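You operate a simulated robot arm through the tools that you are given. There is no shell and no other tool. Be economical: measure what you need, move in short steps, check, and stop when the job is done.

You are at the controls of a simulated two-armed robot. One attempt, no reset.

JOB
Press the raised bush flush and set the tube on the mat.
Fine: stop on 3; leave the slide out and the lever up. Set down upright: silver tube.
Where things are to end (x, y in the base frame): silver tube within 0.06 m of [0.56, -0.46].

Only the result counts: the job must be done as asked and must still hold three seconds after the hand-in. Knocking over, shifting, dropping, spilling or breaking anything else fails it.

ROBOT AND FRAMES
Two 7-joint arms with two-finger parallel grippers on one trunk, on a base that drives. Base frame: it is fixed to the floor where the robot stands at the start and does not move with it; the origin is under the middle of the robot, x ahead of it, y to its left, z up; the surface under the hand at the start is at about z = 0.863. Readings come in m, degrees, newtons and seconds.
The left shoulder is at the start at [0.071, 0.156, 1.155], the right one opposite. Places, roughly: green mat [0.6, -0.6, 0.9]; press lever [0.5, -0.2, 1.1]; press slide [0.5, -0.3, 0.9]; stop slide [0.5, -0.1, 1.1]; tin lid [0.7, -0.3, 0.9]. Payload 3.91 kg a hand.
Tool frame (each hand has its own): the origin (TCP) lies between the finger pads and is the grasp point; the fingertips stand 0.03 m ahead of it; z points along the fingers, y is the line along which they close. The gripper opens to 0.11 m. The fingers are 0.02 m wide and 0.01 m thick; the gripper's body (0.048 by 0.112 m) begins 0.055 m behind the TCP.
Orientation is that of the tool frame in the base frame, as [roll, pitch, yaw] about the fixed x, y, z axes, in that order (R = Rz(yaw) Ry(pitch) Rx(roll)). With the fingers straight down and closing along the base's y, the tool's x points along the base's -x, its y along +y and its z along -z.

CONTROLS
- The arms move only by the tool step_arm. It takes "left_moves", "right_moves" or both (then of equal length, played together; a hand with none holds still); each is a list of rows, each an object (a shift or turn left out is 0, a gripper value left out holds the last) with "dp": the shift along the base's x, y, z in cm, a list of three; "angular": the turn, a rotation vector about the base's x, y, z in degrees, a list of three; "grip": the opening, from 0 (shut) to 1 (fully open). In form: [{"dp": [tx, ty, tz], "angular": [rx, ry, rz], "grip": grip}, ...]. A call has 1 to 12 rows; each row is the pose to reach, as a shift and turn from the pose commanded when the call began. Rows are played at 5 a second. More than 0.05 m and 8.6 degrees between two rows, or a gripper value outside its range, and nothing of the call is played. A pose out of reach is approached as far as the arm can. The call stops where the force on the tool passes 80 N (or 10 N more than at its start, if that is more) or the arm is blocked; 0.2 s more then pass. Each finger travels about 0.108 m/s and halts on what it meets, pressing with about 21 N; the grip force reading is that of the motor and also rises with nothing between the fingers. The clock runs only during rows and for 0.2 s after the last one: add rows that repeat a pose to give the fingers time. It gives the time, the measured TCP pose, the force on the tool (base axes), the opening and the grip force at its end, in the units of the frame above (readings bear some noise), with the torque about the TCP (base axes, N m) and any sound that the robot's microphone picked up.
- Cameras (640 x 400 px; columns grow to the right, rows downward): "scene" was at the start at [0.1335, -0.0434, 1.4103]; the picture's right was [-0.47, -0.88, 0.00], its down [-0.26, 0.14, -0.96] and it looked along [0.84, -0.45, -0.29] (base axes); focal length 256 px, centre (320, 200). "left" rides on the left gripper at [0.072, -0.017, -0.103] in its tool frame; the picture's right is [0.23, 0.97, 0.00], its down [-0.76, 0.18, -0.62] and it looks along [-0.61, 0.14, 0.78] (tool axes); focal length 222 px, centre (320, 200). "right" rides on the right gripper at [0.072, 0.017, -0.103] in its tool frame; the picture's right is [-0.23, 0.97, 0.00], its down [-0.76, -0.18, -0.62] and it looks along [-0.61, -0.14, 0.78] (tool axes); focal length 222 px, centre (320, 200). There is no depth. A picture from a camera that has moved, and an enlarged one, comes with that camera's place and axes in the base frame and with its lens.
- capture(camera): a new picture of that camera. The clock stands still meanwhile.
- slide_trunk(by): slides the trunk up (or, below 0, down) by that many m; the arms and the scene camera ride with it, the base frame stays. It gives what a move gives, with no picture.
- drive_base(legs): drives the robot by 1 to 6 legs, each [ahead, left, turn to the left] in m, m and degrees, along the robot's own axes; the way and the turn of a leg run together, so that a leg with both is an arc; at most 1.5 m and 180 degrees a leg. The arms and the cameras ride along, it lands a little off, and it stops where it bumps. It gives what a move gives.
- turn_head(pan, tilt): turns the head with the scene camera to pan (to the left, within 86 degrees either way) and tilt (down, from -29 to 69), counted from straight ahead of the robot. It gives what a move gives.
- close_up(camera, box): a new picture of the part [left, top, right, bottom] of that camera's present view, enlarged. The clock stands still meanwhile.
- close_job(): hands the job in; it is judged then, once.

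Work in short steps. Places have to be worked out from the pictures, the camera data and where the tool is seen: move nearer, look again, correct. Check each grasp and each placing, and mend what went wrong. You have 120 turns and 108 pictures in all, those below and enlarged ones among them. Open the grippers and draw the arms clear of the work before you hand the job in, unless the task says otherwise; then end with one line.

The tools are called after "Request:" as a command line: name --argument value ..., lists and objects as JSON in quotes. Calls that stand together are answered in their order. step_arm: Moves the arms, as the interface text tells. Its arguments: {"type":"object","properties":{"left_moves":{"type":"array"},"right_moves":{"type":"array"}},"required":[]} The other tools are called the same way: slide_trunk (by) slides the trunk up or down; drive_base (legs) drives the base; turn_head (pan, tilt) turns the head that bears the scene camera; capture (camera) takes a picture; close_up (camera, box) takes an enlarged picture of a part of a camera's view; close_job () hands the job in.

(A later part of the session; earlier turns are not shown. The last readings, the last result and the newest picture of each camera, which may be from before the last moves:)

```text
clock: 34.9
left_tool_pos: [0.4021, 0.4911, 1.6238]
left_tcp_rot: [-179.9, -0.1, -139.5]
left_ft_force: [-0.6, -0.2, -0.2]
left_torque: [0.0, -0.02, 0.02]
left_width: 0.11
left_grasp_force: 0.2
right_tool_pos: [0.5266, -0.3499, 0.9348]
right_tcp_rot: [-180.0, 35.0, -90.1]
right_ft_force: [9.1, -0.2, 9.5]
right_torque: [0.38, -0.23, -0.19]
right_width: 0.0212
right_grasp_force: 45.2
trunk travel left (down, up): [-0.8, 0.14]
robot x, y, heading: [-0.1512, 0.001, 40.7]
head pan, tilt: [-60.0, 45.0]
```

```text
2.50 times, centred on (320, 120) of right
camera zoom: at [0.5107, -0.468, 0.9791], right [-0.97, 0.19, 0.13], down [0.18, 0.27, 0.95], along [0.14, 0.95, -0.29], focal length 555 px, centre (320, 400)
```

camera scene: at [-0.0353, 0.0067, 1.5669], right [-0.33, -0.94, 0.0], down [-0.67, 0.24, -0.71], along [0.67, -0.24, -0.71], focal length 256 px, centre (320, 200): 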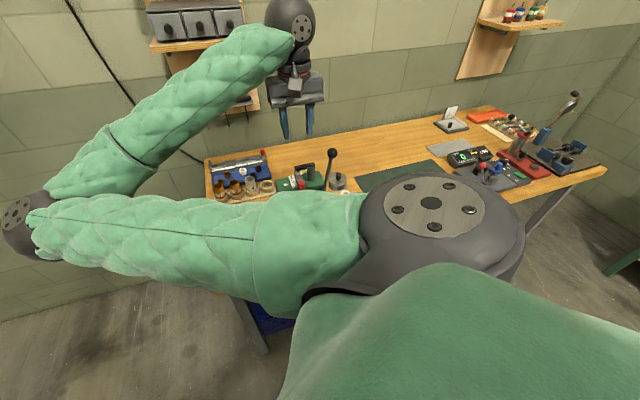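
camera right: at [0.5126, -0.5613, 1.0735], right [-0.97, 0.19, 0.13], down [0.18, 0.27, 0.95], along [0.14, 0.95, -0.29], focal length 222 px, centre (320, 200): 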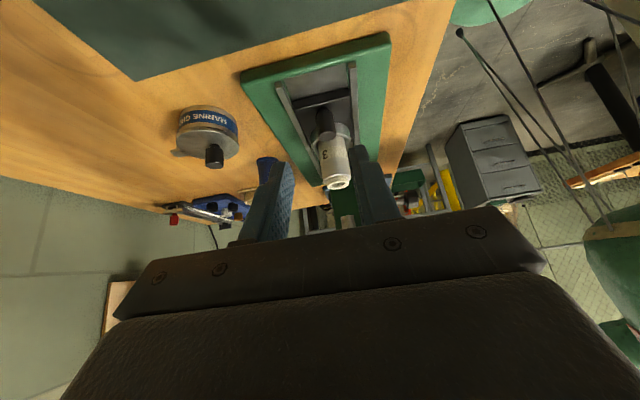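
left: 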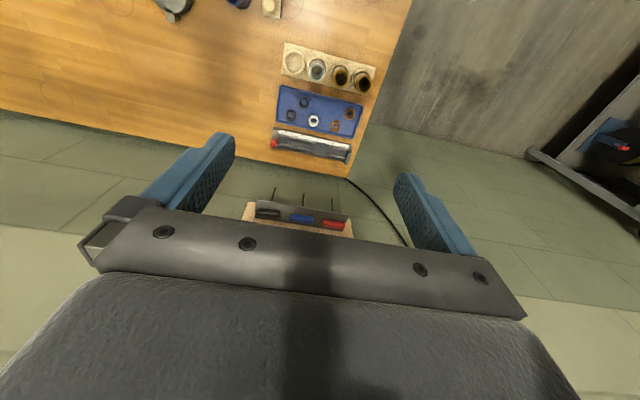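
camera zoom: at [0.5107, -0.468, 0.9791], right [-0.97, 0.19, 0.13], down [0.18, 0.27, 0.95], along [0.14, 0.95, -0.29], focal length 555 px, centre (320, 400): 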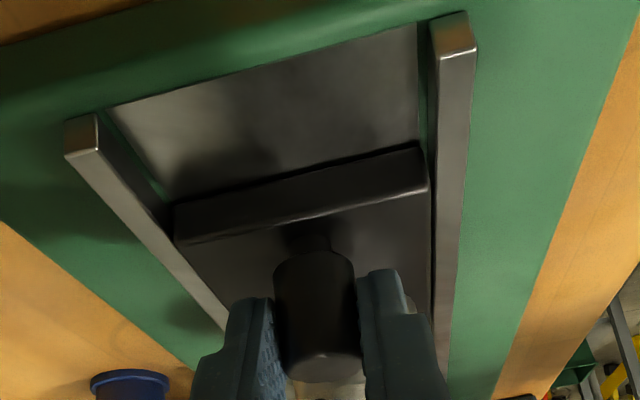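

Knob gripped. I push the slide in +y slowly, watching force.

Request:
step_arm --right_moves '[{"dp": [0, 0.8, 0]}, {"dp": [0, 1.6, 0]}, {"dp": [0, 2.4, 0]}, {"dp": [0, 3.2, 0]}, {"dp": [0, 4.0, 0]}, {"dp": [0, 4.8, 0]}, {"dp": [0, 5.6, 0]}, {"dp": [0, 6.4, 0]}, {"dp": [0, 7.2, 0]}, {"dp": [0, 8, 0]}, {"dp": [0, 8.8, 0]}, {"dp": [0, 9.5, 0]}]'

Request:
capture --camera "right"

Request:
capture --camera "scene"

```text
clock: 37.5
left_tool_pos: [0.4026, 0.4908, 1.6235]
left_tcp_rot: [-180.0, 0.0, -139.5]
left_ft_force: [-0.1, 0.0, -0.6]
left_torque: [-0.05, 0.02, -0.01]
left_width: 0.1099
left_grasp_force: 0.1
right_tool_pos: [0.5271, -0.2559, 0.9345]
right_tcp_rot: [179.9, 34.8, -90.2]
right_ft_force: [19.1, -0.7, 19.4]
right_torque: [0.8, -0.72, -0.23]
right_width: 0.0213
right_grasp_force: 44.9
trunk travel left (down, up): [-0.8, 0.14]
robot x, y, heading: [-0.1505, -0.0008, 40.4]
head pan, tilt: [-60.0, 45.0]
```

```text
74 pictures are left
camera right: at [0.5106, -0.3742, 0.9779], right [-0.97, 0.19, 0.13], down [0.18, 0.27, 0.95], along [0.14, 0.94, -0.29], focal length 222 px, centre (320, 200)
```

right: 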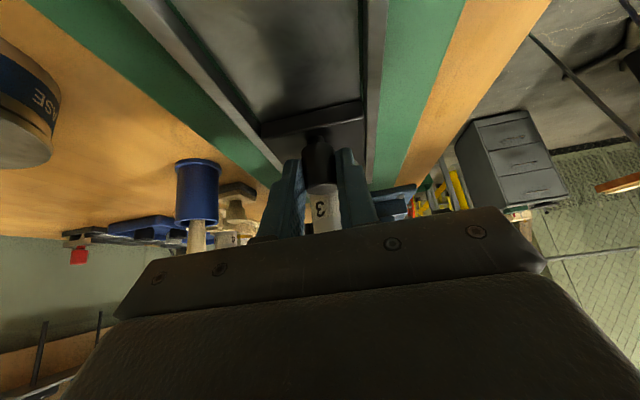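

```text
73 pictures are left
camera scene: at [-0.0349, 0.007, 1.5668], right [-0.33, -0.94, 0.0], down [-0.67, 0.24, -0.71], along [0.67, -0.24, -0.71], focal length 256 px, centre (320, 200)
```

scene: 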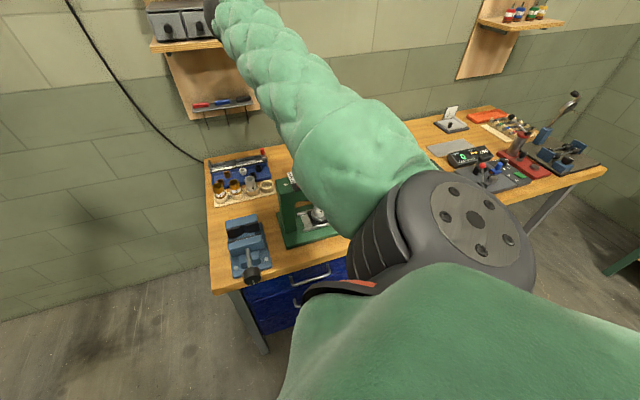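

9.4 cm in, no resistance. I continue slowly for the end stop.

Request:
step_arm --right_moves '[{"dp": [-0.2, 0.3, 0]}, {"dp": [-0.2, 0.6, 0]}, {"dp": [-0.2, 0.9, 0]}, {"dp": [-0.2, 1.2, 0]}, {"dp": [-0.2, 1.5, 0]}, {"dp": [-0.2, 1.8, 0]}]'

Request:
close_up --camera "right" --box '[220, 60, 420, 240]'

```text
clock: 38.9
left_tool_pos: [0.4039, 0.4921, 1.6236]
left_tcp_rot: [-180.0, -0.2, -139.5]
left_ft_force: [-0.6, 0.0, 1.3]
left_torque: [-0.02, -0.02, 0.01]
left_width: 0.1098
left_grasp_force: 0.0
right_tool_pos: [0.5272, -0.2372, 0.9344]
right_tcp_rot: [180.0, 35.0, -90.1]
right_ft_force: [42.8, 1.2, 30.3]
right_torque: [0.47, -1.1, -0.52]
right_width: 0.0212
right_grasp_force: 44.8
trunk travel left (down, up): [-0.8, 0.14]
robot x, y, heading: [-0.1542, 0.0012, 40.6]
head pan, tilt: [-60.0, 45.0]
```

```text
2.22 times, centred on (320, 150) of right
camera zoom: at [0.5106, -0.3555, 0.9772], right [-0.97, 0.19, 0.13], down [0.18, 0.27, 0.95], along [0.14, 0.95, -0.29], focal length 494 px, centre (320, 311)
```

zoom: 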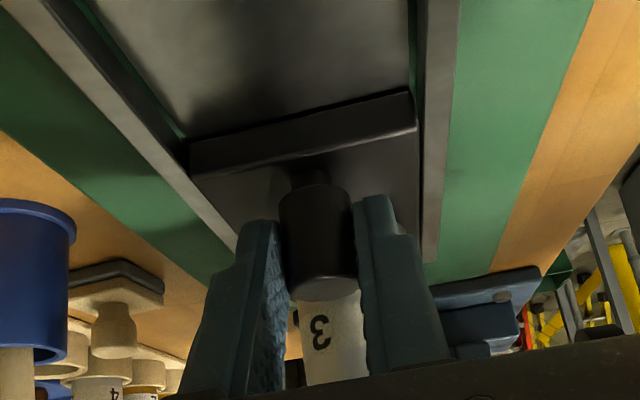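

x correction was the wrong way; I undo it (+x) and push on.

Request:
step_arm --right_moves '[{"dp": [0.35, 0, 0]}, {"dp": [0.35, 0.3, 0]}, {"dp": [0.35, 0.6, 0]}, {"dp": [0.35, 0.9, 0]}, {"dp": [0.35, 1.2, 0]}]'

```text
clock: 40.1
left_tool_pos: [0.4023, 0.4886, 1.6243]
left_tcp_rot: [-180.0, 0.0, -139.6]
left_ft_force: [0.3, -0.2, 0.5]
left_torque: [0.0, 0.01, -0.02]
left_width: 0.1104
left_grasp_force: 0.0
right_tool_pos: [0.5269, -0.2293, 0.9336]
right_tcp_rot: [179.7, 34.8, -90.2]
right_ft_force: [-1.0, -18.3, 8.3]
right_torque: [0.07, -0.55, 0.15]
right_width: 0.021
right_grasp_force: 44.8
trunk travel left (down, up): [-0.8, 0.14]
robot x, y, heading: [-0.1499, 0.0019, 40.4]
head pan, tilt: [-60.0, 45.0]
```

y force now -18 N with 4 mm lag: end stop reached at 12.1 cm travel. A bit more push to confirm.

Request:
step_arm --right_moves '[{"dp": [0, 0.4, 0]}, {"dp": [0, 0.4, 0]}]'

```text
clock: 40.7
left_tool_pos: [0.4012, 0.4869, 1.625]
left_tcp_rot: [-179.9, 0.1, -139.6]
left_ft_force: [0.5, -0.4, -0.5]
left_torque: [-0.03, 0.02, -0.02]
left_width: 0.11
left_grasp_force: 0.0
right_tool_pos: [0.5266, -0.2237, 0.9333]
right_tcp_rot: [179.8, 35.1, -90.2]
right_ft_force: [-15.7, -30.1, -6.6]
right_torque: [-0.48, -0.92, 0.15]
right_width: 0.0216
right_grasp_force: 45.3
trunk travel left (down, up): [-0.8, 0.14]
robot x, y, heading: [-0.1535, 0.0007, 40.6]
head pan, tilt: [-60.0, 45.0]
```

It advanced a little under 30 N (stop or slipping fingers). I release, back off along the fingers, and check.

Request:
step_arm --right_moves '[{"dp": [0, 0, 0], "grip": 0.4}, {"dp": [0, 0, 0]}, {"dp": [0, -2.3, 3.3]}, {"dp": [0, -4.6, 6.5]}, {"dp": [0, -8, 9]}, {"dp": [0, -12, 10]}, {"dp": [0, -16, 10]}, {"dp": [0, -20, 10]}, {"dp": [0, -20, 10]}]'

Request:
capture --camera "right"

Request:
close_up --camera "right" --box '[240, 60, 420, 210]'

```text
clock: 42.7
left_tool_pos: [0.4033, 0.493, 1.624]
left_tcp_rot: [-179.8, -0.2, -139.5]
left_ft_force: [-0.1, 0.3, -0.5]
left_torque: [-0.01, -0.01, 0.03]
left_width: 0.1101
left_grasp_force: 0.0
right_tool_pos: [0.5295, -0.4195, 1.0338]
right_tcp_rot: [179.9, 34.9, -90.1]
right_ft_force: [0.0, 0.0, -0.5]
right_torque: [0.01, 0.0, -0.01]
right_width: 0.0438
right_grasp_force: 0.0
trunk travel left (down, up): [-0.8, 0.14]
robot x, y, heading: [-0.1531, -0.0016, 40.5]
head pan, tilt: [-60.0, 45.0]
```

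```text
71 pictures are left
camera right: at [0.5137, -0.5386, 1.0768], right [-0.97, 0.19, 0.13], down [0.18, 0.27, 0.95], along [0.14, 0.95, -0.29], focal length 222 px, centre (320, 200)
```

right: 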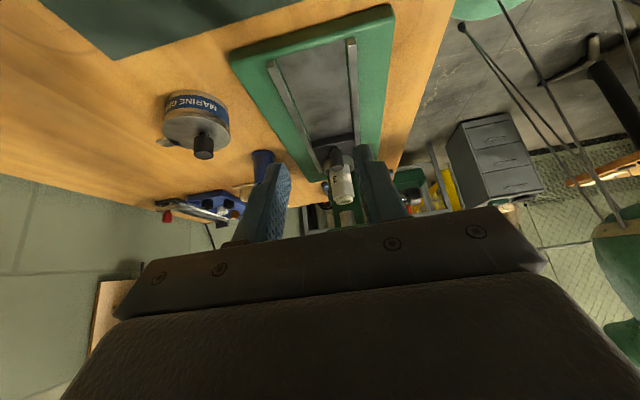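

```text
2.67 times, centred on (330, 135) of right
camera zoom: at [0.5137, -0.5386, 1.0768], right [-0.97, 0.19, 0.13], down [0.18, 0.27, 0.95], along [0.14, 0.95, -0.29], focal length 592 px, centre (293, 373)
```

zoom: 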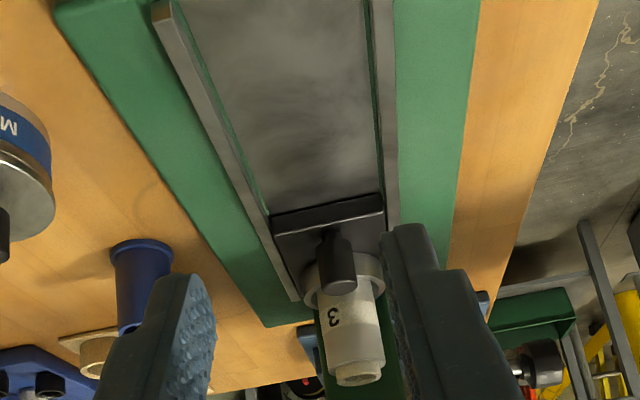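

Knob now appears at y≈-0.22. I check via the scene camera, in case the arm leaves the press visible.

Request:
capture --camera "scene"

Request:
close_up --camera "scene" --box '[260, 160, 360, 250]'

```text
69 pictures are left
camera scene: at [-0.0353, 0.0076, 1.5669], right [-0.33, -0.94, 0.0], down [-0.67, 0.24, -0.71], along [0.67, -0.24, -0.71], focal length 256 px, centre (320, 200)
```

scene: 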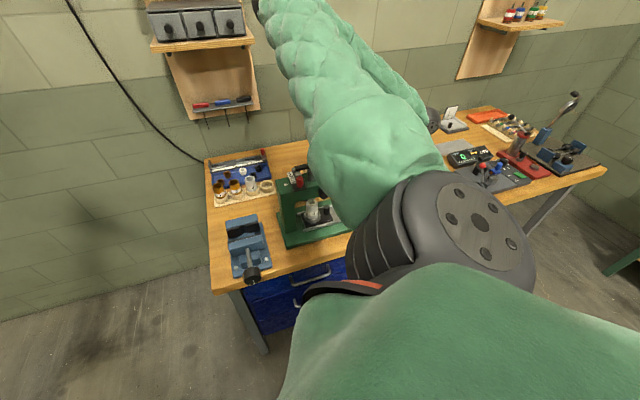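

```text
4.44 times, centred on (310, 205) of scene
camera zoom: at [-0.0353, 0.0076, 1.5669], right [-0.33, -0.94, 0.0], down [-0.67, 0.24, -0.71], along [0.67, -0.24, -0.71], focal length 1136 px, centre (364, 178)
```

zoom: 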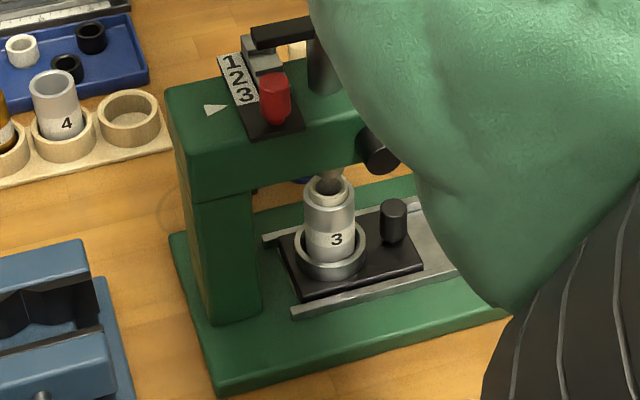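

The scene view shows the tube centred under the ram, strip 3 at the triangle. Now the lever: I untilt, rise and go above the ball (0.479,-0.209,1.183), closing axis along x (the pivot axis).

Request:
step_arm --right_moves '[{"dp": [-0.5, 0, 4.5], "angular": [-7, 0, 0], "grip": 0.65}, {"dp": [-1, 0, 9], "angular": [-14, 0, 0]}, {"dp": [-1.5, 0, 13.5], "angular": [-21, 0, 0]}, {"dp": [-2, 0, 18], "angular": [-28, 0, 0]}, {"dp": [-3, 1, 22], "angular": [-35, 0, 0]}, {"dp": [-4, 4, 24.6], "angular": [-35, 0, 0]}, {"dp": [-4.5, 8, 24.6], "angular": [-35, 0, 0]}, {"dp": [-5, 12, 24.6], "angular": [-35, 0, 0]}, {"dp": [-5, 16, 24.6], "angular": [-35, 0, 0]}, {"dp": [-5, 20, 24.6], "angular": [-35, 0, 0]}, {"dp": [-5, 21, 24.6], "angular": [-35, 0, 0]}, {"dp": [-5, 21, 24.6], "angular": [-35, 0, 0]}]'

Request:
capture --camera "scene"

Request:
capture --camera "right"

```text
clock: 45.3
left_tool_pos: [0.4032, 0.4895, 1.6238]
left_tcp_rot: [-180.0, 0.0, -139.5]
left_ft_force: [0.4, 0.6, -0.5]
left_torque: [0.0, 0.0, -0.01]
left_width: 0.1101
left_grasp_force: 0.1
right_tool_pos: [0.4758, -0.2126, 1.2815]
right_tcp_rot: [180.0, -0.1, -90.2]
right_ft_force: [0.1, -0.2, 0.3]
right_torque: [-0.02, -0.02, 0.01]
right_width: 0.0714
right_grasp_force: 0.0
trunk travel left (down, up): [-0.8, 0.14]
robot x, y, heading: [-0.1496, -0.0005, 40.4]
head pan, tilt: [-60.0, 45.0]
```

```text
67 pictures are left
camera scene: at [-0.0352, 0.006, 1.5669], right [-0.33, -0.94, 0.0], down [-0.67, 0.24, -0.71], along [0.67, -0.24, -0.71], focal length 256 px, centre (320, 200)
```

scene: 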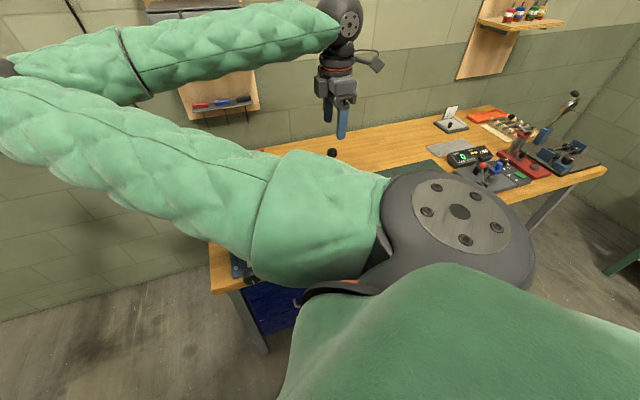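

```text
66 pictures are left
camera right: at [0.4607, -0.2842, 1.3839], right [-0.97, 0.23, 0.0], down [0.18, 0.76, 0.62], along [0.14, 0.61, -0.78], focal length 222 px, centre (320, 200)
```

right: 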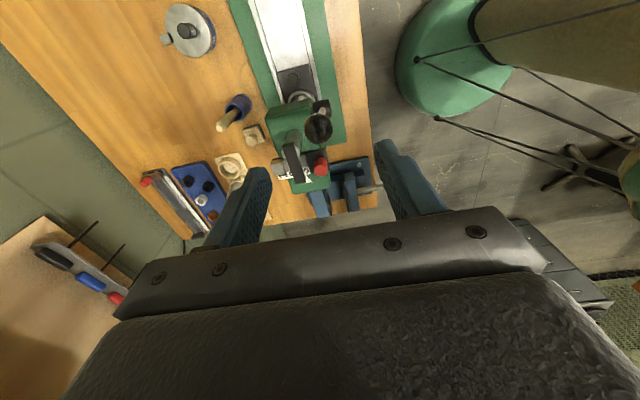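

Ball confirmed at (0.480,-0.208). I descend around it and close.

Request:
step_arm --right_moves '[{"dp": [0.3, 0.3, -3]}, {"dp": [0.4, 0.4, -6]}, {"dp": [0.4, 0.4, -9.8]}, {"dp": [0.4, 0.4, -9.8], "grip": 0}, {"dp": [0.4, 0.4, -9.8]}, {"dp": [0.4, 0.4, -9.8]}]'

Request:
close_up --camera "right" --box '[240, 60, 420, 230]'

```text
clock: 46.7
left_tool_pos: [0.3998, 0.4905, 1.6244]
left_tcp_rot: [-179.9, 0.0, -139.5]
left_ft_force: [-0.5, 0.2, 0.8]
left_torque: [-0.01, -0.04, -0.02]
left_width: 0.1102
left_grasp_force: 0.0
right_tool_pos: [0.4787, -0.205, 1.1813]
right_tcp_rot: [179.8, 0.0, -90.2]
right_ft_force: [-32.1, 6.2, -24.6]
right_torque: [0.33, -0.1, -0.19]
right_width: 0.0272
right_grasp_force: 45.0
trunk travel left (down, up): [-0.8, 0.14]
robot x, y, heading: [-0.1486, -0.0019, 40.3]
head pan, tilt: [-60.0, 45.0]
```

```text
2.35 times, centred on (330, 145) of right
camera zoom: at [0.4628, -0.2785, 1.2855], right [-0.97, 0.23, 0.0], down [0.18, 0.76, 0.62], along [0.14, 0.61, -0.78], focal length 523 px, centre (296, 329)
```

zoom: 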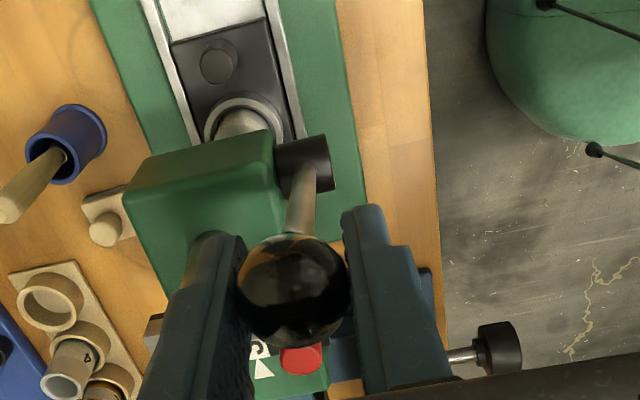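

Ball gripped (27 mm). I swing it along its arc toward -y, first ~20°, checking direction and force.

Request:
step_arm --right_moves '[{"dp": [-0.25, 0, 0]}, {"dp": [-0.25, -1.2, -0.2]}, {"dp": [-0.25, -2.3, -0.55]}, {"dp": [-0.25, -3.4, -1.0]}, {"dp": [-0.25, -4.5, -1.5]}]'

```text
clock: 47.9
left_tool_pos: [0.4016, 0.4909, 1.6242]
left_tcp_rot: [179.9, 0.0, -139.5]
left_ft_force: [-0.1, -0.8, -0.9]
left_torque: [-0.01, 0.0, 0.0]
left_width: 0.1101
left_grasp_force: 0.0
right_tool_pos: [0.4775, -0.2509, 1.1709]
right_tcp_rot: [180.0, 0.0, -90.0]
right_ft_force: [-7.2, 10.2, -3.0]
right_torque: [1.1, 0.12, -0.17]
right_width: 0.0272
right_grasp_force: 44.6
trunk travel left (down, up): [-0.8, 0.14]
robot x, y, heading: [-0.151, 0.0001, 40.4]
head pan, tilt: [-60.0, 45.0]
```

It turns freely toward -y with ~10 N. Continue down the arc.

Request:
step_arm --right_moves '[{"dp": [0, -1.0, -0.6]}, {"dp": [0, -2.0, -1.3]}, {"dp": [0, -2.9, -2.1]}, {"dp": [0, -3.7, -2.9]}, {"dp": [0, -4.4, -3.9]}, {"dp": [0, -5.1, -4.85]}]'

Request:
capture --camera "scene"

Request:
capture --camera "right"

```text
clock: 49.3
left_tool_pos: [0.4025, 0.4923, 1.6246]
left_tcp_rot: [-180.0, 0.1, -139.5]
left_ft_force: [-0.6, -0.5, -0.4]
left_torque: [0.02, 0.0, 0.0]
left_width: 0.1101
left_grasp_force: 0.0
right_tool_pos: [0.4784, -0.3021, 1.1193]
right_tcp_rot: [-180.0, 0.0, -90.1]
right_ft_force: [-2.7, 3.0, 6.3]
right_torque: [0.96, 0.19, -0.12]
right_width: 0.0273
right_grasp_force: 45.1
trunk travel left (down, up): [-0.8, 0.14]
robot x, y, heading: [-0.1516, 0.0029, 40.9]
head pan, tilt: [-60.0, 45.0]
```

```text
64 pictures are left
camera scene: at [-0.0358, 0.0068, 1.5669], right [-0.33, -0.94, 0.0], down [-0.67, 0.24, -0.71], along [0.67, -0.24, -0.71], focal length 256 px, centre (320, 200)
```

scene: 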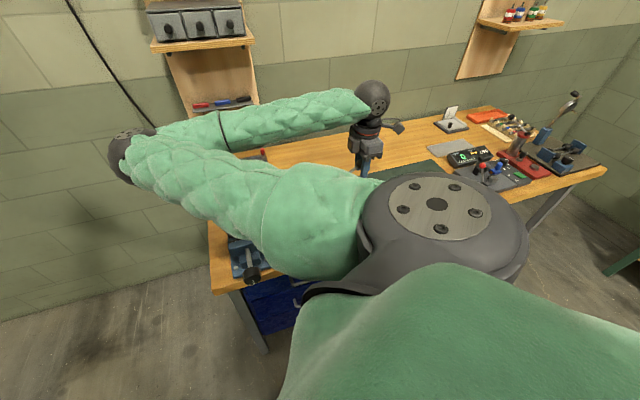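

```text
63 pictures are left
camera right: at [0.4628, -0.3758, 1.2229], right [-0.97, 0.23, 0.0], down [0.18, 0.76, 0.62], along [0.14, 0.61, -0.78], focal length 222 px, centre (320, 200)
```

right: 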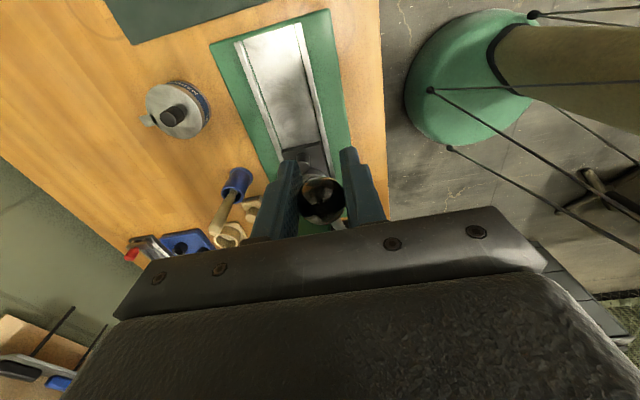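

Lever at ~58°, still light. Continue until the stop is felt.

Request:
step_arm --right_moves '[{"dp": [0, -0.6, -1.05]}, {"dp": [0, -1.1, -2.15]}, {"dp": [0, -1.45, -3.3]}]'

```text
clock: 50.1
left_tool_pos: [0.4021, 0.4915, 1.624]
left_tcp_rot: [180.0, 0.0, -139.5]
left_ft_force: [-0.2, 0.1, -0.4]
left_torque: [0.02, 0.04, -0.02]
left_width: 0.1102
left_grasp_force: 0.1
right_tool_pos: [0.4787, -0.3184, 1.0865]
right_tcp_rot: [180.0, -0.1, -90.1]
right_ft_force: [-1.6, 1.8, 16.4]
right_torque: [1.16, 0.02, -0.03]
right_width: 0.0271
right_grasp_force: 45.0
trunk travel left (down, up): [-0.8, 0.14]
robot x, y, heading: [-0.1476, -0.0025, 40.3]
head pan, tilt: [-60.0, 45.0]
```

Force is rising (16 N) – pressing. Continue in smaller steps.

Request:
step_arm --right_moves '[{"dp": [0, -0.2, -0.6]}, {"dp": [0, -0.35, -1.15]}, {"dp": [0, -0.35, -1.15]}]'

```text
clock: 50.9
left_tool_pos: [0.4009, 0.4903, 1.625]
left_tcp_rot: [-179.9, 0.0, -139.5]
left_ft_force: [0.5, -0.1, 0.0]
left_torque: [0.03, 0.02, 0.02]
left_width: 0.1102
left_grasp_force: 0.0
right_tool_pos: [0.4794, -0.322, 1.0752]
right_tcp_rot: [180.0, -0.1, -90.1]
right_ft_force: [-5.9, -1.1, 13.2]
right_torque: [0.67, -0.09, 0.04]
right_width: 0.0274
right_grasp_force: 44.4
trunk travel left (down, up): [-0.8, 0.14]
robot x, y, heading: [-0.1543, 0.0018, 40.4]
head pan, tilt: [-60.0, 45.0]
```

Request:
step_arm --right_moves '[{"dp": [0, -0.1, -0.6]}, {"dp": [0, -0.2, -1.2]}, {"dp": [0, -0.2, -1.8]}, {"dp": [0, -0.2, -1.8]}]'

```text
clock: 51.9
left_tool_pos: [0.4002, 0.4894, 1.6254]
left_tcp_rot: [180.0, 0.1, -139.4]
left_ft_force: [-0.1, 0.2, 0.4]
left_torque: [-0.02, 0.02, -0.03]
left_width: 0.1099
left_grasp_force: 0.0
right_tool_pos: [0.4791, -0.3241, 1.0591]
right_tcp_rot: [179.9, 0.1, -90.1]
right_ft_force: [-5.8, -9.8, 15.7]
right_torque: [0.99, -0.18, -0.02]
right_width: 0.0271
right_grasp_force: 44.9
trunk travel left (down, up): [-0.8, 0.14]
robot x, y, heading: [-0.1518, -0.0004, 40.3]
head pan, tilt: [-60.0, 45.0]
```

Still moving (≈84°), light. Continue and look.

Request:
step_arm --right_moves '[{"dp": [0, 0, -0.6]}, {"dp": [0, 0, -1.2]}, {"dp": [0, 0.1, -1.8]}, {"dp": [0, 0.1, -1.8]}]'

Request:
close_up --camera "right" --box '[220, 60, 420, 230]'

```text
clock: 52.9
left_tool_pos: [0.3998, 0.4888, 1.6256]
left_tcp_rot: [-179.9, 0.1, -139.5]
left_ft_force: [0.4, 0.8, -0.1]
left_torque: [0.0, 0.01, 0.01]
left_width: 0.1101
left_grasp_force: 0.1
right_tool_pos: [0.4784, -0.3239, 1.0384]
right_tcp_rot: [-179.9, 0.0, -90.1]
right_ft_force: [-6.7, -15.5, 13.5]
right_torque: [1.02, -0.23, 0.02]
right_width: 0.0276
right_grasp_force: 45.6
trunk travel left (down, up): [-0.8, 0.14]
robot x, y, heading: [-0.1521, -0.0002, 40.4]
head pan, tilt: [-60.0, 45.0]
```

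```text
2.35 times, centred on (320, 145) of right
camera zoom: at [0.4626, -0.3968, 1.1424], right [-0.97, 0.23, 0.0], down [0.18, 0.76, 0.62], along [0.14, 0.61, -0.78], focal length 523 px, centre (320, 329)
```

zoom: 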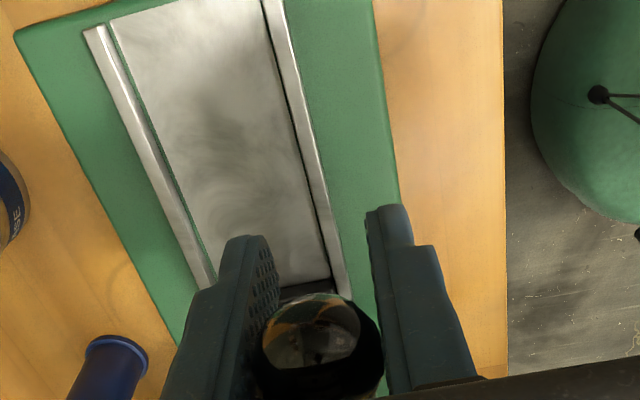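

Still following, now about horizontal. Continue with the arc bending back to +y.

Request:
step_arm --right_moves '[{"dp": [0, 0.2, -0.6]}, {"dp": [0, 0.4, -1.2]}, {"dp": [0, 0.6, -1.8]}, {"dp": [0, 0.6, -1.8]}]'

```text
clock: 53.9
left_tool_pos: [0.4002, 0.4907, 1.6246]
left_tcp_rot: [180.0, 0.0, -139.5]
left_ft_force: [1.1, -0.2, 0.1]
left_torque: [0.02, 0.0, -0.02]
left_width: 0.1099
left_grasp_force: 0.0
right_tool_pos: [0.4799, -0.3163, 1.0221]
right_tcp_rot: [-179.9, 0.1, -90.1]
right_ft_force: [-0.4, -15.0, 25.9]
right_torque: [0.27, -0.02, -0.04]
right_width: 0.0272
right_grasp_force: 45.0
trunk travel left (down, up): [-0.8, 0.14]
robot x, y, heading: [-0.15, 0.0003, 40.6]
head pan, tilt: [-60.0, 45.0]
```

Force climbing (26 N). Push a bit further.

Request:
step_arm --right_moves '[{"dp": [0, 0.2, -0.5]}, {"dp": [0, 0.3, -1.0]}, {"dp": [0, 0.3, -1.0]}]'

```text
clock: 54.7
left_tool_pos: [0.401, 0.4933, 1.6234]
left_tcp_rot: [-179.9, -0.1, -139.4]
left_ft_force: [-1.0, 0.9, -0.2]
left_torque: [0.0, -0.01, 0.02]
left_width: 0.1101
left_grasp_force: 0.1
right_tool_pos: [0.4802, -0.312, 1.0119]
right_tcp_rot: [180.0, 0.0, -90.0]
right_ft_force: [0.0, 7.3, 23.6]
right_torque: [-0.5, 0.01, 0.08]
right_width: 0.026
right_grasp_force: 44.8
trunk travel left (down, up): [-0.8, 0.14]
robot x, y, heading: [-0.1485, -0.0031, 40.4]
head pan, tilt: [-60.0, 45.0]
```

Width dropped to 26 mm: the fingers start to slip down the ball, so either stop reached or the resistance exceeds grip friction. Look.

Request:
close_up --camera "right" --box '[220, 60, 420, 230]'

Request:
capture --camera "scene"

```text
2.35 times, centred on (320, 145) of right
camera zoom: at [0.4628, -0.3842, 1.1149], right [-0.97, 0.23, 0.0], down [0.18, 0.76, 0.62], along [0.14, 0.61, -0.78], focal length 523 px, centre (320, 329)
```

zoom: 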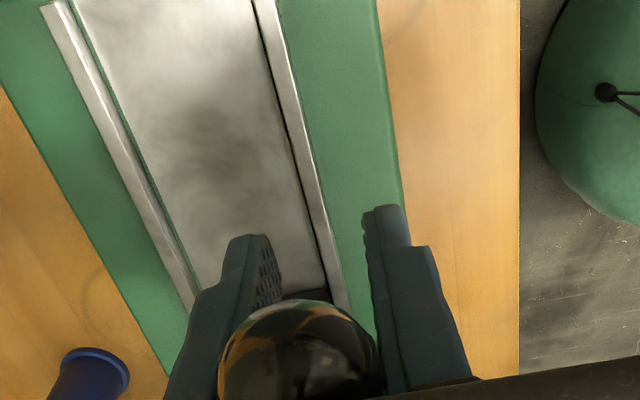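

```text
60 pictures are left
camera scene: at [-0.037, 0.0082, 1.5671], right [-0.33, -0.94, 0.0], down [-0.67, 0.23, -0.71], along [0.67, -0.24, -0.71], focal length 256 px, centre (320, 200)
```

scene: 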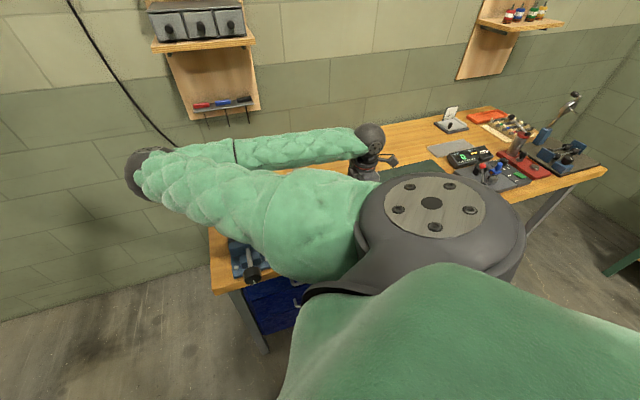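

The ball has slid up in the fingers ~2 cm, so the lever meets real resistance at about 98°. I'll loosen the fingers as a guide and push with the palm on the ball for more force.

Request:
step_arm --right_moves '[{"dp": [0, -0.3, 0], "grip": 0.36}, {"dp": [0, -0.3, -0.5]}, {"dp": [0, -0.3, -1.0]}, {"dp": [0, -0.3, -1.5]}, {"dp": [0, -0.3, -2.0]}]'

Request:
close_up --camera "right" --box '[220, 60, 420, 230]'

```text
clock: 55.5
left_tool_pos: [0.3977, 0.4948, 1.6245]
left_tcp_rot: [-179.8, 0.0, -139.4]
left_ft_force: [0.2, -0.3, 0.6]
left_torque: [0.0, -0.03, -0.07]
left_width: 0.1103
left_grasp_force: 0.0
right_tool_pos: [0.4802, -0.3132, 1.0092]
right_tcp_rot: [-179.3, -0.4, -90.1]
right_ft_force: [-6.9, 13.4, 55.4]
right_torque: [-1.34, -0.3, -0.12]
right_width: 0.0397
right_grasp_force: 0.1
trunk travel left (down, up): [-0.8, 0.14]
robot x, y, heading: [-0.1505, -0.001, 40.6]
head pan, tilt: [-60.0, 45.0]
stopped in row 3 (right hand): the force on the tool passed its limit at 89 N (the readings are from after the stop); the commanded pose is now the measured one
```

```text
2.35 times, centred on (320, 145) of right
camera zoom: at [0.4623, -0.386, 1.1136], right [-0.97, 0.23, -0.01], down [0.17, 0.77, 0.62], along [0.15, 0.6, -0.79], focal length 523 px, centre (320, 329)
```

zoom: 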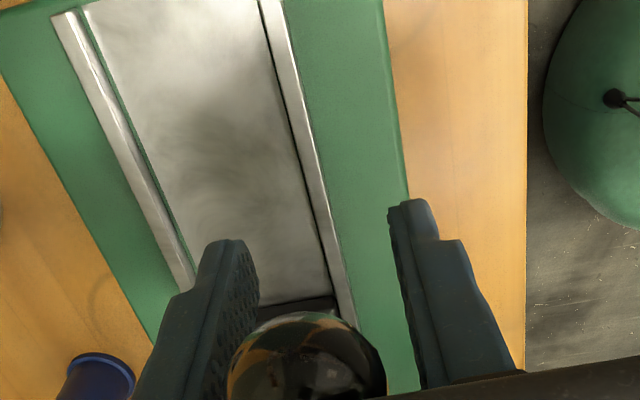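

The palm met the ball and built 89 N without it yielding: lever at its stop. I raise the hand to centre the fingers on the ball, and see whether the lever stays.

Request:
step_arm --right_moves '[{"dp": [0, 0, 1]}, {"dp": [0, 0, 2]}, {"dp": [0, 0, 3]}, {"dp": [0, 0, 4]}]'

Request:
close_up --camera "right" --box '[220, 60, 420, 230]'

```text
clock: 56.5
left_tool_pos: [0.4042, 0.4899, 1.6244]
left_tcp_rot: [-180.0, 0.0, -139.5]
left_ft_force: [0.2, -0.5, 0.2]
left_torque: [-0.03, -0.01, -0.02]
left_width: 0.1101
left_grasp_force: 0.0
right_tool_pos: [0.4814, -0.3172, 1.0444]
right_tcp_rot: [-179.8, -0.2, -90.0]
right_ft_force: [0.0, -0.9, 0.3]
right_torque: [-0.02, -0.01, 0.0]
right_width: 0.0395
right_grasp_force: 0.1
trunk travel left (down, up): [-0.8, 0.14]
robot x, y, heading: [-0.1471, 0.0006, 40.4]
head pan, tilt: [-60.0, 45.0]
```

```text
2.35 times, centred on (320, 145) of right
camera zoom: at [0.4653, -0.3895, 1.1477], right [-0.97, 0.23, -0.01], down [0.17, 0.76, 0.62], along [0.15, 0.6, -0.78], focal length 523 px, centre (320, 329)
```

zoom: 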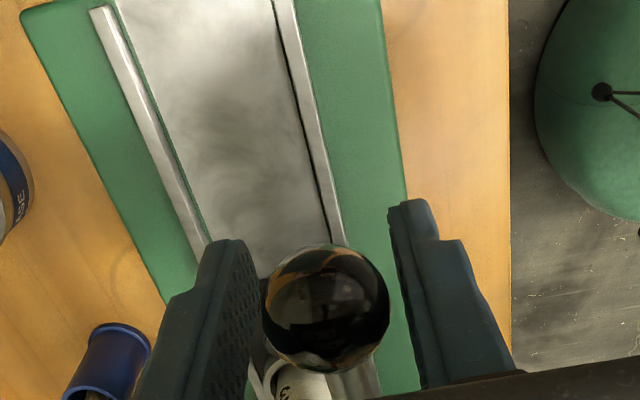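

The lever stays put at about horizontal (ball ≈(0.48,-0.323,1.05)). I regrip the ball there and swing it back up.

Request:
step_arm --right_moves '[{"dp": [-0.1, -0.5, 0.7]}, {"dp": [-0.1, -0.5, 0.7], "grip": 0}, {"dp": [-0.1, -0.5, 0.7]}, {"dp": [-0.1, -0.5, 0.7]}, {"dp": [-0.1, -0.4, 1.8]}, {"dp": [-0.1, -0.2, 3.0]}, {"dp": [-0.1, 0.1, 4.2]}, {"dp": [-0.1, 0.5, 5.3]}]'

Request:
close_up --camera "right" --box '[220, 60, 420, 230]'

```text
clock: 58.3
left_tool_pos: [0.3996, 0.49, 1.625]
left_tcp_rot: [-179.9, 0.0, -139.5]
left_ft_force: [0.2, 0.3, 0.6]
left_torque: [0.0, 0.0, 0.01]
left_width: 0.11
left_grasp_force: 0.1
right_tool_pos: [0.479, -0.3125, 1.0989]
right_tcp_rot: [-179.3, -0.2, -90.0]
right_ft_force: [-27.6, 1.0, -9.4]
right_torque: [-1.03, -0.26, 0.04]
right_width: 0.0273
right_grasp_force: 44.8
trunk travel left (down, up): [-0.8, 0.14]
robot x, y, heading: [-0.1462, -0.0008, 40.4]
head pan, tilt: [-60.0, 45.0]
```

```text
2.35 times, centred on (320, 145) of right
camera zoom: at [0.462, -0.3844, 1.2028], right [-0.97, 0.23, -0.01], down [0.17, 0.76, 0.62], along [0.15, 0.6, -0.78], focal length 523 px, centre (320, 329)
```

zoom: 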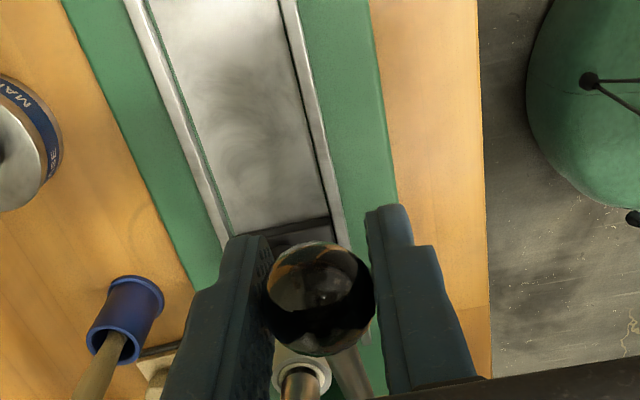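

Lever follows. Continue the arc up to its start angle.

Request:
step_arm --right_moves '[{"dp": [-0.2, 1.0, 1.85]}, {"dp": [-0.2, 2.4, 3.75]}, {"dp": [-0.2, 4.2, 5.4]}, {"dp": [-0.2, 5.2, 6.1]}, {"dp": [-0.2, 6.2, 6.7]}, {"dp": [-0.2, 7.2, 7.2]}, {"dp": [-0.2, 8.3, 7.65]}, {"dp": [-0.2, 9.5, 7.95]}, {"dp": [-0.2, 10.6, 8.2]}, {"dp": [-0.2, 10.6, 8.2]}]'

Request:
close_up --camera "right" --box '[220, 60, 420, 230]'

```text
clock: 60.5
left_tool_pos: [0.4018, 0.4909, 1.6233]
left_tcp_rot: [180.0, 0.0, -139.4]
left_ft_force: [0.4, 1.0, -0.4]
left_torque: [0.0, 0.01, -0.01]
left_width: 0.1103
left_grasp_force: 0.0
right_tool_pos: [0.4804, -0.2049, 1.1799]
right_tcp_rot: [-179.7, -0.3, -90.0]
right_ft_force: [0.2, -0.4, 0.0]
right_torque: [-0.01, -0.01, -0.01]
right_width: 0.0
right_grasp_force: 38.2
trunk travel left (down, up): [-0.8, 0.14]
robot x, y, heading: [-0.1503, -0.0012, 40.5]
head pan, tilt: [-60.0, 45.0]
```

```text
2.35 times, centred on (320, 145) of right
camera zoom: at [0.4635, -0.2775, 1.2826], right [-0.97, 0.23, -0.01], down [0.17, 0.76, 0.62], along [0.15, 0.6, -0.78], focal length 523 px, centre (320, 329)
```

zoom: 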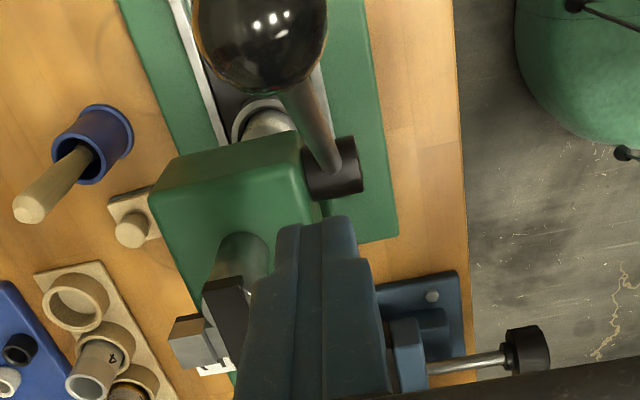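

The ball slipped out partway: lever rests at ~34° (ball ≈(0.48,-0.263,1.16)). I go over it and push it back from the -y side with closed fingers.

Request:
step_arm --right_moves '[{"dp": [0, 1, 4.5]}, {"dp": [0, 0, 8.5]}, {"dp": [0, -4, 9.5]}, {"dp": [0, -8, 9.5]}, {"dp": [0, -11.5, 9]}, {"dp": [0, -11.5, 4.5]}, {"dp": [0, -11.5, 0]}, {"dp": [0, -11.5, -1.5]}]'

Request:
capture --camera "right"

```text
clock: 62.3
left_tool_pos: [0.4021, 0.491, 1.624]
left_tcp_rot: [-179.9, 0.0, -139.5]
left_ft_force: [-0.2, -0.7, -0.3]
left_torque: [-0.01, -0.03, 0.01]
left_width: 0.1097
left_grasp_force: 0.0
right_tool_pos: [0.4803, -0.3221, 1.165]
right_tcp_rot: [-179.6, -0.1, -90.1]
right_ft_force: [0.2, 0.0, 0.4]
right_torque: [0.02, 0.0, 0.01]
right_width: 0.0
right_grasp_force: 37.6
trunk travel left (down, up): [-0.8, 0.14]
robot x, y, heading: [-0.151, 0.0007, 40.8]
head pan, tilt: [-60.0, 45.0]
```

```text
55 pictures are left
camera right: at [0.4624, -0.3937, 1.2691], right [-0.97, 0.23, -0.01], down [0.17, 0.76, 0.62], along [0.15, 0.6, -0.78], focal length 222 px, centre (320, 200)
```

right: 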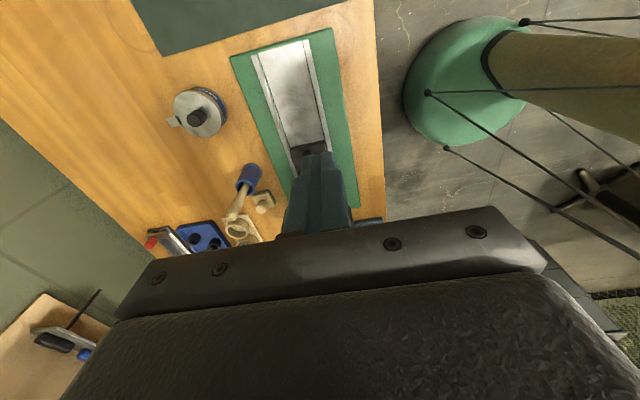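

Fingers are on the -y side; push +y to bring the ball back to y≈-0.206.

Request:
step_arm --right_moves '[{"dp": [0, 2, 0]}, {"dp": [0, 4, 0]}, {"dp": [0, 5.5, 0.3]}, {"dp": [0, 7, 0.5]}, {"dp": [0, 8, 0.8]}, {"dp": [0, 8.6, 0.8]}, {"dp": [0, 9.2, 0.8]}, {"dp": [0, 9.2, 0.8]}]'

```text
clock: 64.1
left_tool_pos: [0.4028, 0.4863, 1.6257]
left_tcp_rot: [-180.0, 0.1, -139.5]
left_ft_force: [0.5, 0.6, -0.1]
left_torque: [0.0, -0.03, 0.0]
left_width: 0.1099
left_grasp_force: 0.0
right_tool_pos: [0.4802, -0.2334, 1.1718]
right_tcp_rot: [-179.6, -0.2, -90.2]
right_ft_force: [5.2, -37.3, 14.7]
right_torque: [0.61, 0.06, 0.01]
right_width: 0.0
right_grasp_force: 37.9
trunk travel left (down, up): [-0.8, 0.14]
robot x, y, heading: [-0.1518, -0.0019, 40.4]
head pan, tilt: [-60.0, 45.0]
```

-37 N: lever at its upper stop. I back away toward -y, and tilt to the pose from which the scene camera saw the press.

Request:
step_arm --right_moves '[{"dp": [0, -3, 0], "angular": [4, 0, 0]}, {"dp": [0.5, -6, 0], "angular": [9, 0, 0]}, {"dp": [1.5, -10, 0], "angular": [14, 0, 0]}, {"dp": [2.5, -14, -3], "angular": [19, 0, 0], "grip": 0.4}, {"dp": [3.5, -18, -5], "angular": [24, 0, 0]}, {"dp": [4.5, -18.5, -9], "angular": [29, 0, 0]}, {"dp": [5, -18.5, -13], "angular": [35, 0, 0]}, {"dp": [5, -18.5, -13.8], "angular": [35, 0, 0]}]'

Request:
close_up --camera "scene" --box '[260, 160, 360, 250]'

Request:
close_up --camera "right" --box '[240, 60, 420, 210]'

```text
refused: row 4 steps farther than a row can; nothing moved
```

```text
4.44 times, centred on (310, 205) of scene
camera zoom: at [-0.0351, 0.0024, 1.5671], right [-0.33, -0.94, 0.0], down [-0.67, 0.24, -0.71], along [0.67, -0.23, -0.71], focal length 1136 px, centre (364, 178)
```

zoom: 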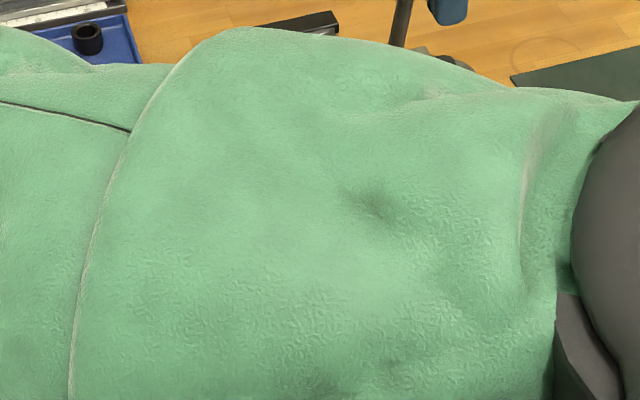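

```text
2.67 times, centred on (330, 135) of right
camera zoom: at [0.4628, -0.3055, 1.2757], right [-0.97, 0.23, -0.01], down [0.18, 0.76, 0.62], along [0.15, 0.6, -0.78], focal length 592 px, centre (293, 373)
```

zoom: 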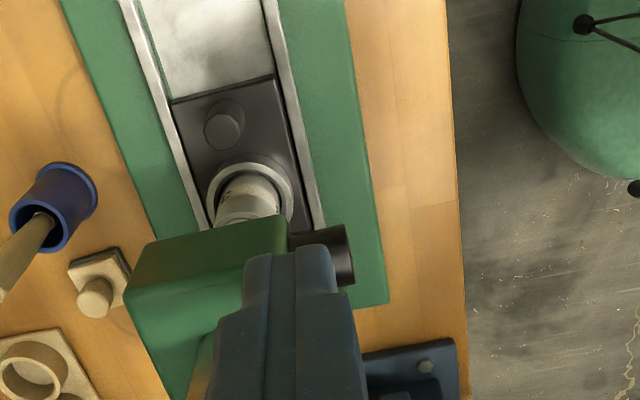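

One row was too long; resend finer.

Request:
step_arm --right_moves '[{"dp": [0, -3, 0], "angular": [4, 0, 0]}, {"dp": [0.5, -6, 0], "angular": [9, 0, 0]}, {"dp": [1.5, -9.5, 0], "angular": [14, 0, 0]}, {"dp": [2.5, -13, -2.5], "angular": [19, 0, 0], "grip": 0.4}, {"dp": [3.5, -16, -5], "angular": [24, 0, 0]}, {"dp": [4.2, -18, -8.5], "angular": [29, 0, 0]}, {"dp": [4.7, -18.5, -12], "angular": [35, 0, 0]}, {"dp": [5, -18.5, -13.8], "angular": [35, 0, 0]}]'

Request:
close_up --camera "scene" --box '[260, 140, 380, 250]'

Request:
close_up --camera "right" --box '[240, 60, 420, 210]'

```text
clock: 65.9
left_tool_pos: [0.403, 0.4917, 1.6227]
left_tcp_rot: [-179.9, 0.0, -139.4]
left_ft_force: [0.4, 1.2, 0.4]
left_torque: [-0.02, 0.0, -0.01]
left_width: 0.1099
left_grasp_force: 0.1
right_tool_pos: [0.5293, -0.4125, 1.0358]
right_tcp_rot: [-179.7, 34.8, -90.1]
right_ft_force: [0.6, 0.8, -0.2]
right_torque: [0.01, -0.02, -0.01]
right_width: 0.0441
right_grasp_force: 0.1
trunk travel left (down, up): [-0.8, 0.14]
robot x, y, heading: [-0.1523, 0.0014, 40.1]
head pan, tilt: [-60.0, 45.0]
```

```text
3.64 times, centred on (320, 195) of scene
camera zoom: at [-0.035, 0.0065, 1.5669], right [-0.33, -0.94, 0.0], down [-0.67, 0.24, -0.71], along [0.67, -0.24, -0.71], focal length 930 px, centre (320, 218)
```

zoom: 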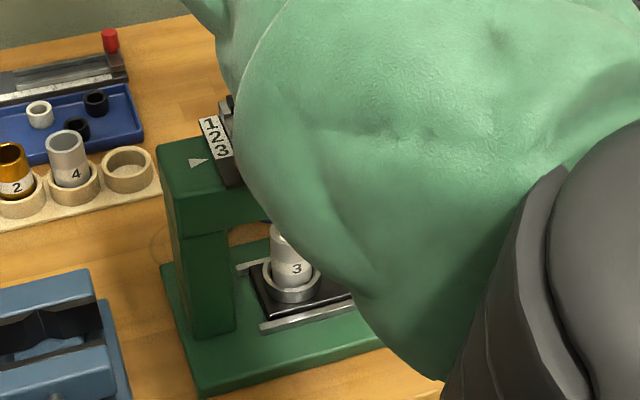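

```text
2.67 times, centred on (330, 135) of right
camera zoom: at [0.5131, -0.5324, 1.0798], right [-0.97, 0.19, 0.13], down [0.17, 0.27, 0.95], along [0.15, 0.94, -0.3], focal length 592 px, centre (293, 373)
```

zoom: 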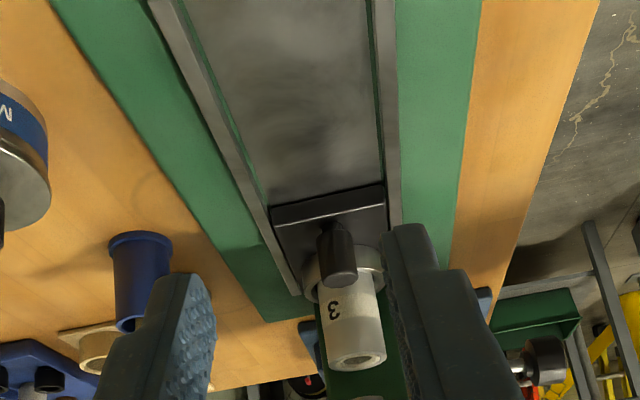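

The tube end now looks flat – no raised collar. Zoom in to confirm.

Request:
close_up --camera "right" --box '[315, 155, 395, 205]'

```text
8.00 times, centred on (355, 180) of right
camera zoom: at [0.5131, -0.5324, 1.0798], right [-0.97, 0.19, 0.13], down [0.17, 0.27, 0.95], along [0.15, 0.94, -0.3], focal length 1777 px, centre (40, 360)
```

zoom: 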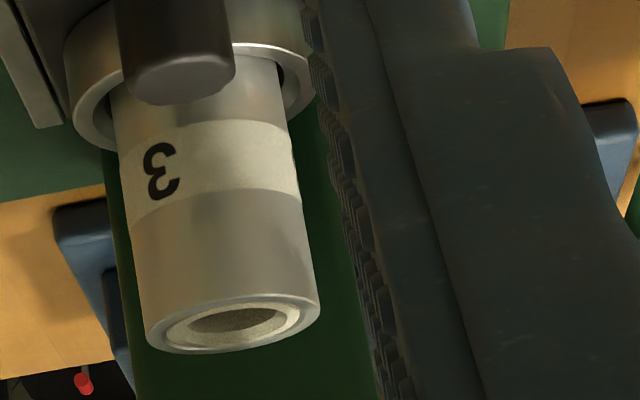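

Flush. Now pull the slide out: regrip its knob (expected TCP ≈(0.528,-0.230,0.935)).

Request:
step_arm --right_moves '[{"dp": [-0.1, 4, 0]}, {"dp": [-0.1, 8, 0]}, {"dp": [-0.1, 11.2, 0]}, {"dp": [-0.1, 13.5, -3.3]}, {"dp": [-0.1, 15.8, -6.6]}, {"dp": [-0.1, 17.0, -8.3]}, {"dp": [-0.1, 18.2, -10.1]}, {"dp": [-0.1, 18.2, -10.1], "grip": 0}, {"dp": [-0.1, 18.2, -10.1]}, {"dp": [-0.1, 18.2, -10.1]}]'

Request:
close_up --camera "right" --box '[220, 40, 420, 240]'

```text
clock: 68.1
left_tool_pos: [0.4024, 0.4902, 1.624]
left_tcp_rot: [179.9, 0.0, -139.5]
left_ft_force: [1.4, -0.1, 0.4]
left_torque: [-0.01, 0.02, 0.02]
left_width: 0.1099
left_grasp_force: 0.1
right_tool_pos: [0.5258, -0.2319, 0.934]
right_tcp_rot: [-179.8, 34.7, -90.1]
right_ft_force: [-14.0, -0.6, -9.2]
right_torque: [-1.13, 0.23, 0.15]
right_width: 0.0213
right_grasp_force: 44.7
trunk travel left (down, up): [-0.8, 0.14]
robot x, y, heading: [-0.151, -0.0004, 40.6]
head pan, tilt: [-60.0, 45.0]
```

```text
2.00 times, centred on (320, 140) of right
camera zoom: at [0.51, -0.3499, 0.9773], right [-0.97, 0.19, 0.13], down [0.18, 0.27, 0.95], along [0.15, 0.94, -0.3], focal length 444 px, centre (320, 320)
```

zoom: 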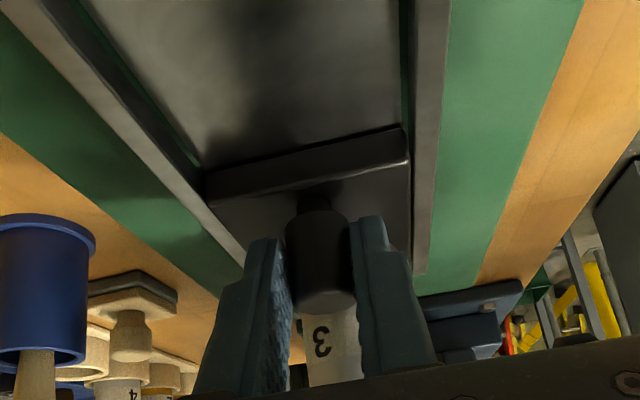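

Gripped. Pull the slide out slowly in -y about 12 cm.

Request:
step_arm --right_moves '[{"dp": [-0.15, -0.9, 0]}, {"dp": [-0.15, -1.9, 0]}, {"dp": [-0.15, -2.9, 0]}, {"dp": [-0.15, -3.9, 0]}, {"dp": [-0.15, -4.9, 0]}, {"dp": [-0.15, -5.9, 0]}, {"dp": [-0.15, -6.9, 0]}, {"dp": [-0.15, -7.9, 0]}, {"dp": [-0.15, -8.9, 0]}, {"dp": [-0.15, -9.9, 0]}, {"dp": [-0.15, -10.9, 0]}, {"dp": [-0.15, -11.5, 0]}]'

Request:
step_arm --right_moves '[{"dp": [0, -0.3, 0]}, {"dp": [0, -0.6, 0]}, {"dp": [0, -0.9, 0]}, {"dp": [0, -0.9, 0]}]'

```text
clock: 70.7
left_tool_pos: [0.4039, 0.4904, 1.6236]
left_tcp_rot: [-180.0, 0.0, -139.3]
left_ft_force: [-0.2, 0.3, -0.6]
left_torque: [-0.03, -0.03, 0.01]
left_width: 0.1097
left_grasp_force: 0.0
right_tool_pos: [0.5269, -0.348, 0.9331]
right_tcp_rot: [-179.6, 34.6, -90.0]
right_ft_force: [6.9, -2.8, 2.3]
right_torque: [0.24, -0.03, -0.26]
right_width: 0.0212
right_grasp_force: 45.1
trunk travel left (down, up): [-0.8, 0.14]
robot x, y, heading: [-0.1481, 0.0007, 40.5]
head pan, tilt: [-60.0, 45.0]
```

```text
clock: 71.7
left_tool_pos: [0.4016, 0.495, 1.6237]
left_tcp_rot: [-180.0, -0.2, -139.3]
left_ft_force: [-0.7, 0.3, -0.4]
left_torque: [-0.01, 0.01, -0.02]
left_width: 0.1101
left_grasp_force: 0.1
right_tool_pos: [0.5267, -0.3525, 0.9343]
right_tcp_rot: [-179.7, 34.8, -90.0]
right_ft_force: [0.4, 30.1, -1.0]
right_torque: [0.61, 0.03, -0.04]
right_width: 0.0212
right_grasp_force: 44.5
trunk travel left (down, up): [-0.8, 0.14]
robot x, y, heading: [-0.1495, 0.0003, 40.6]
head pan, tilt: [-60.0, 45.0]
```

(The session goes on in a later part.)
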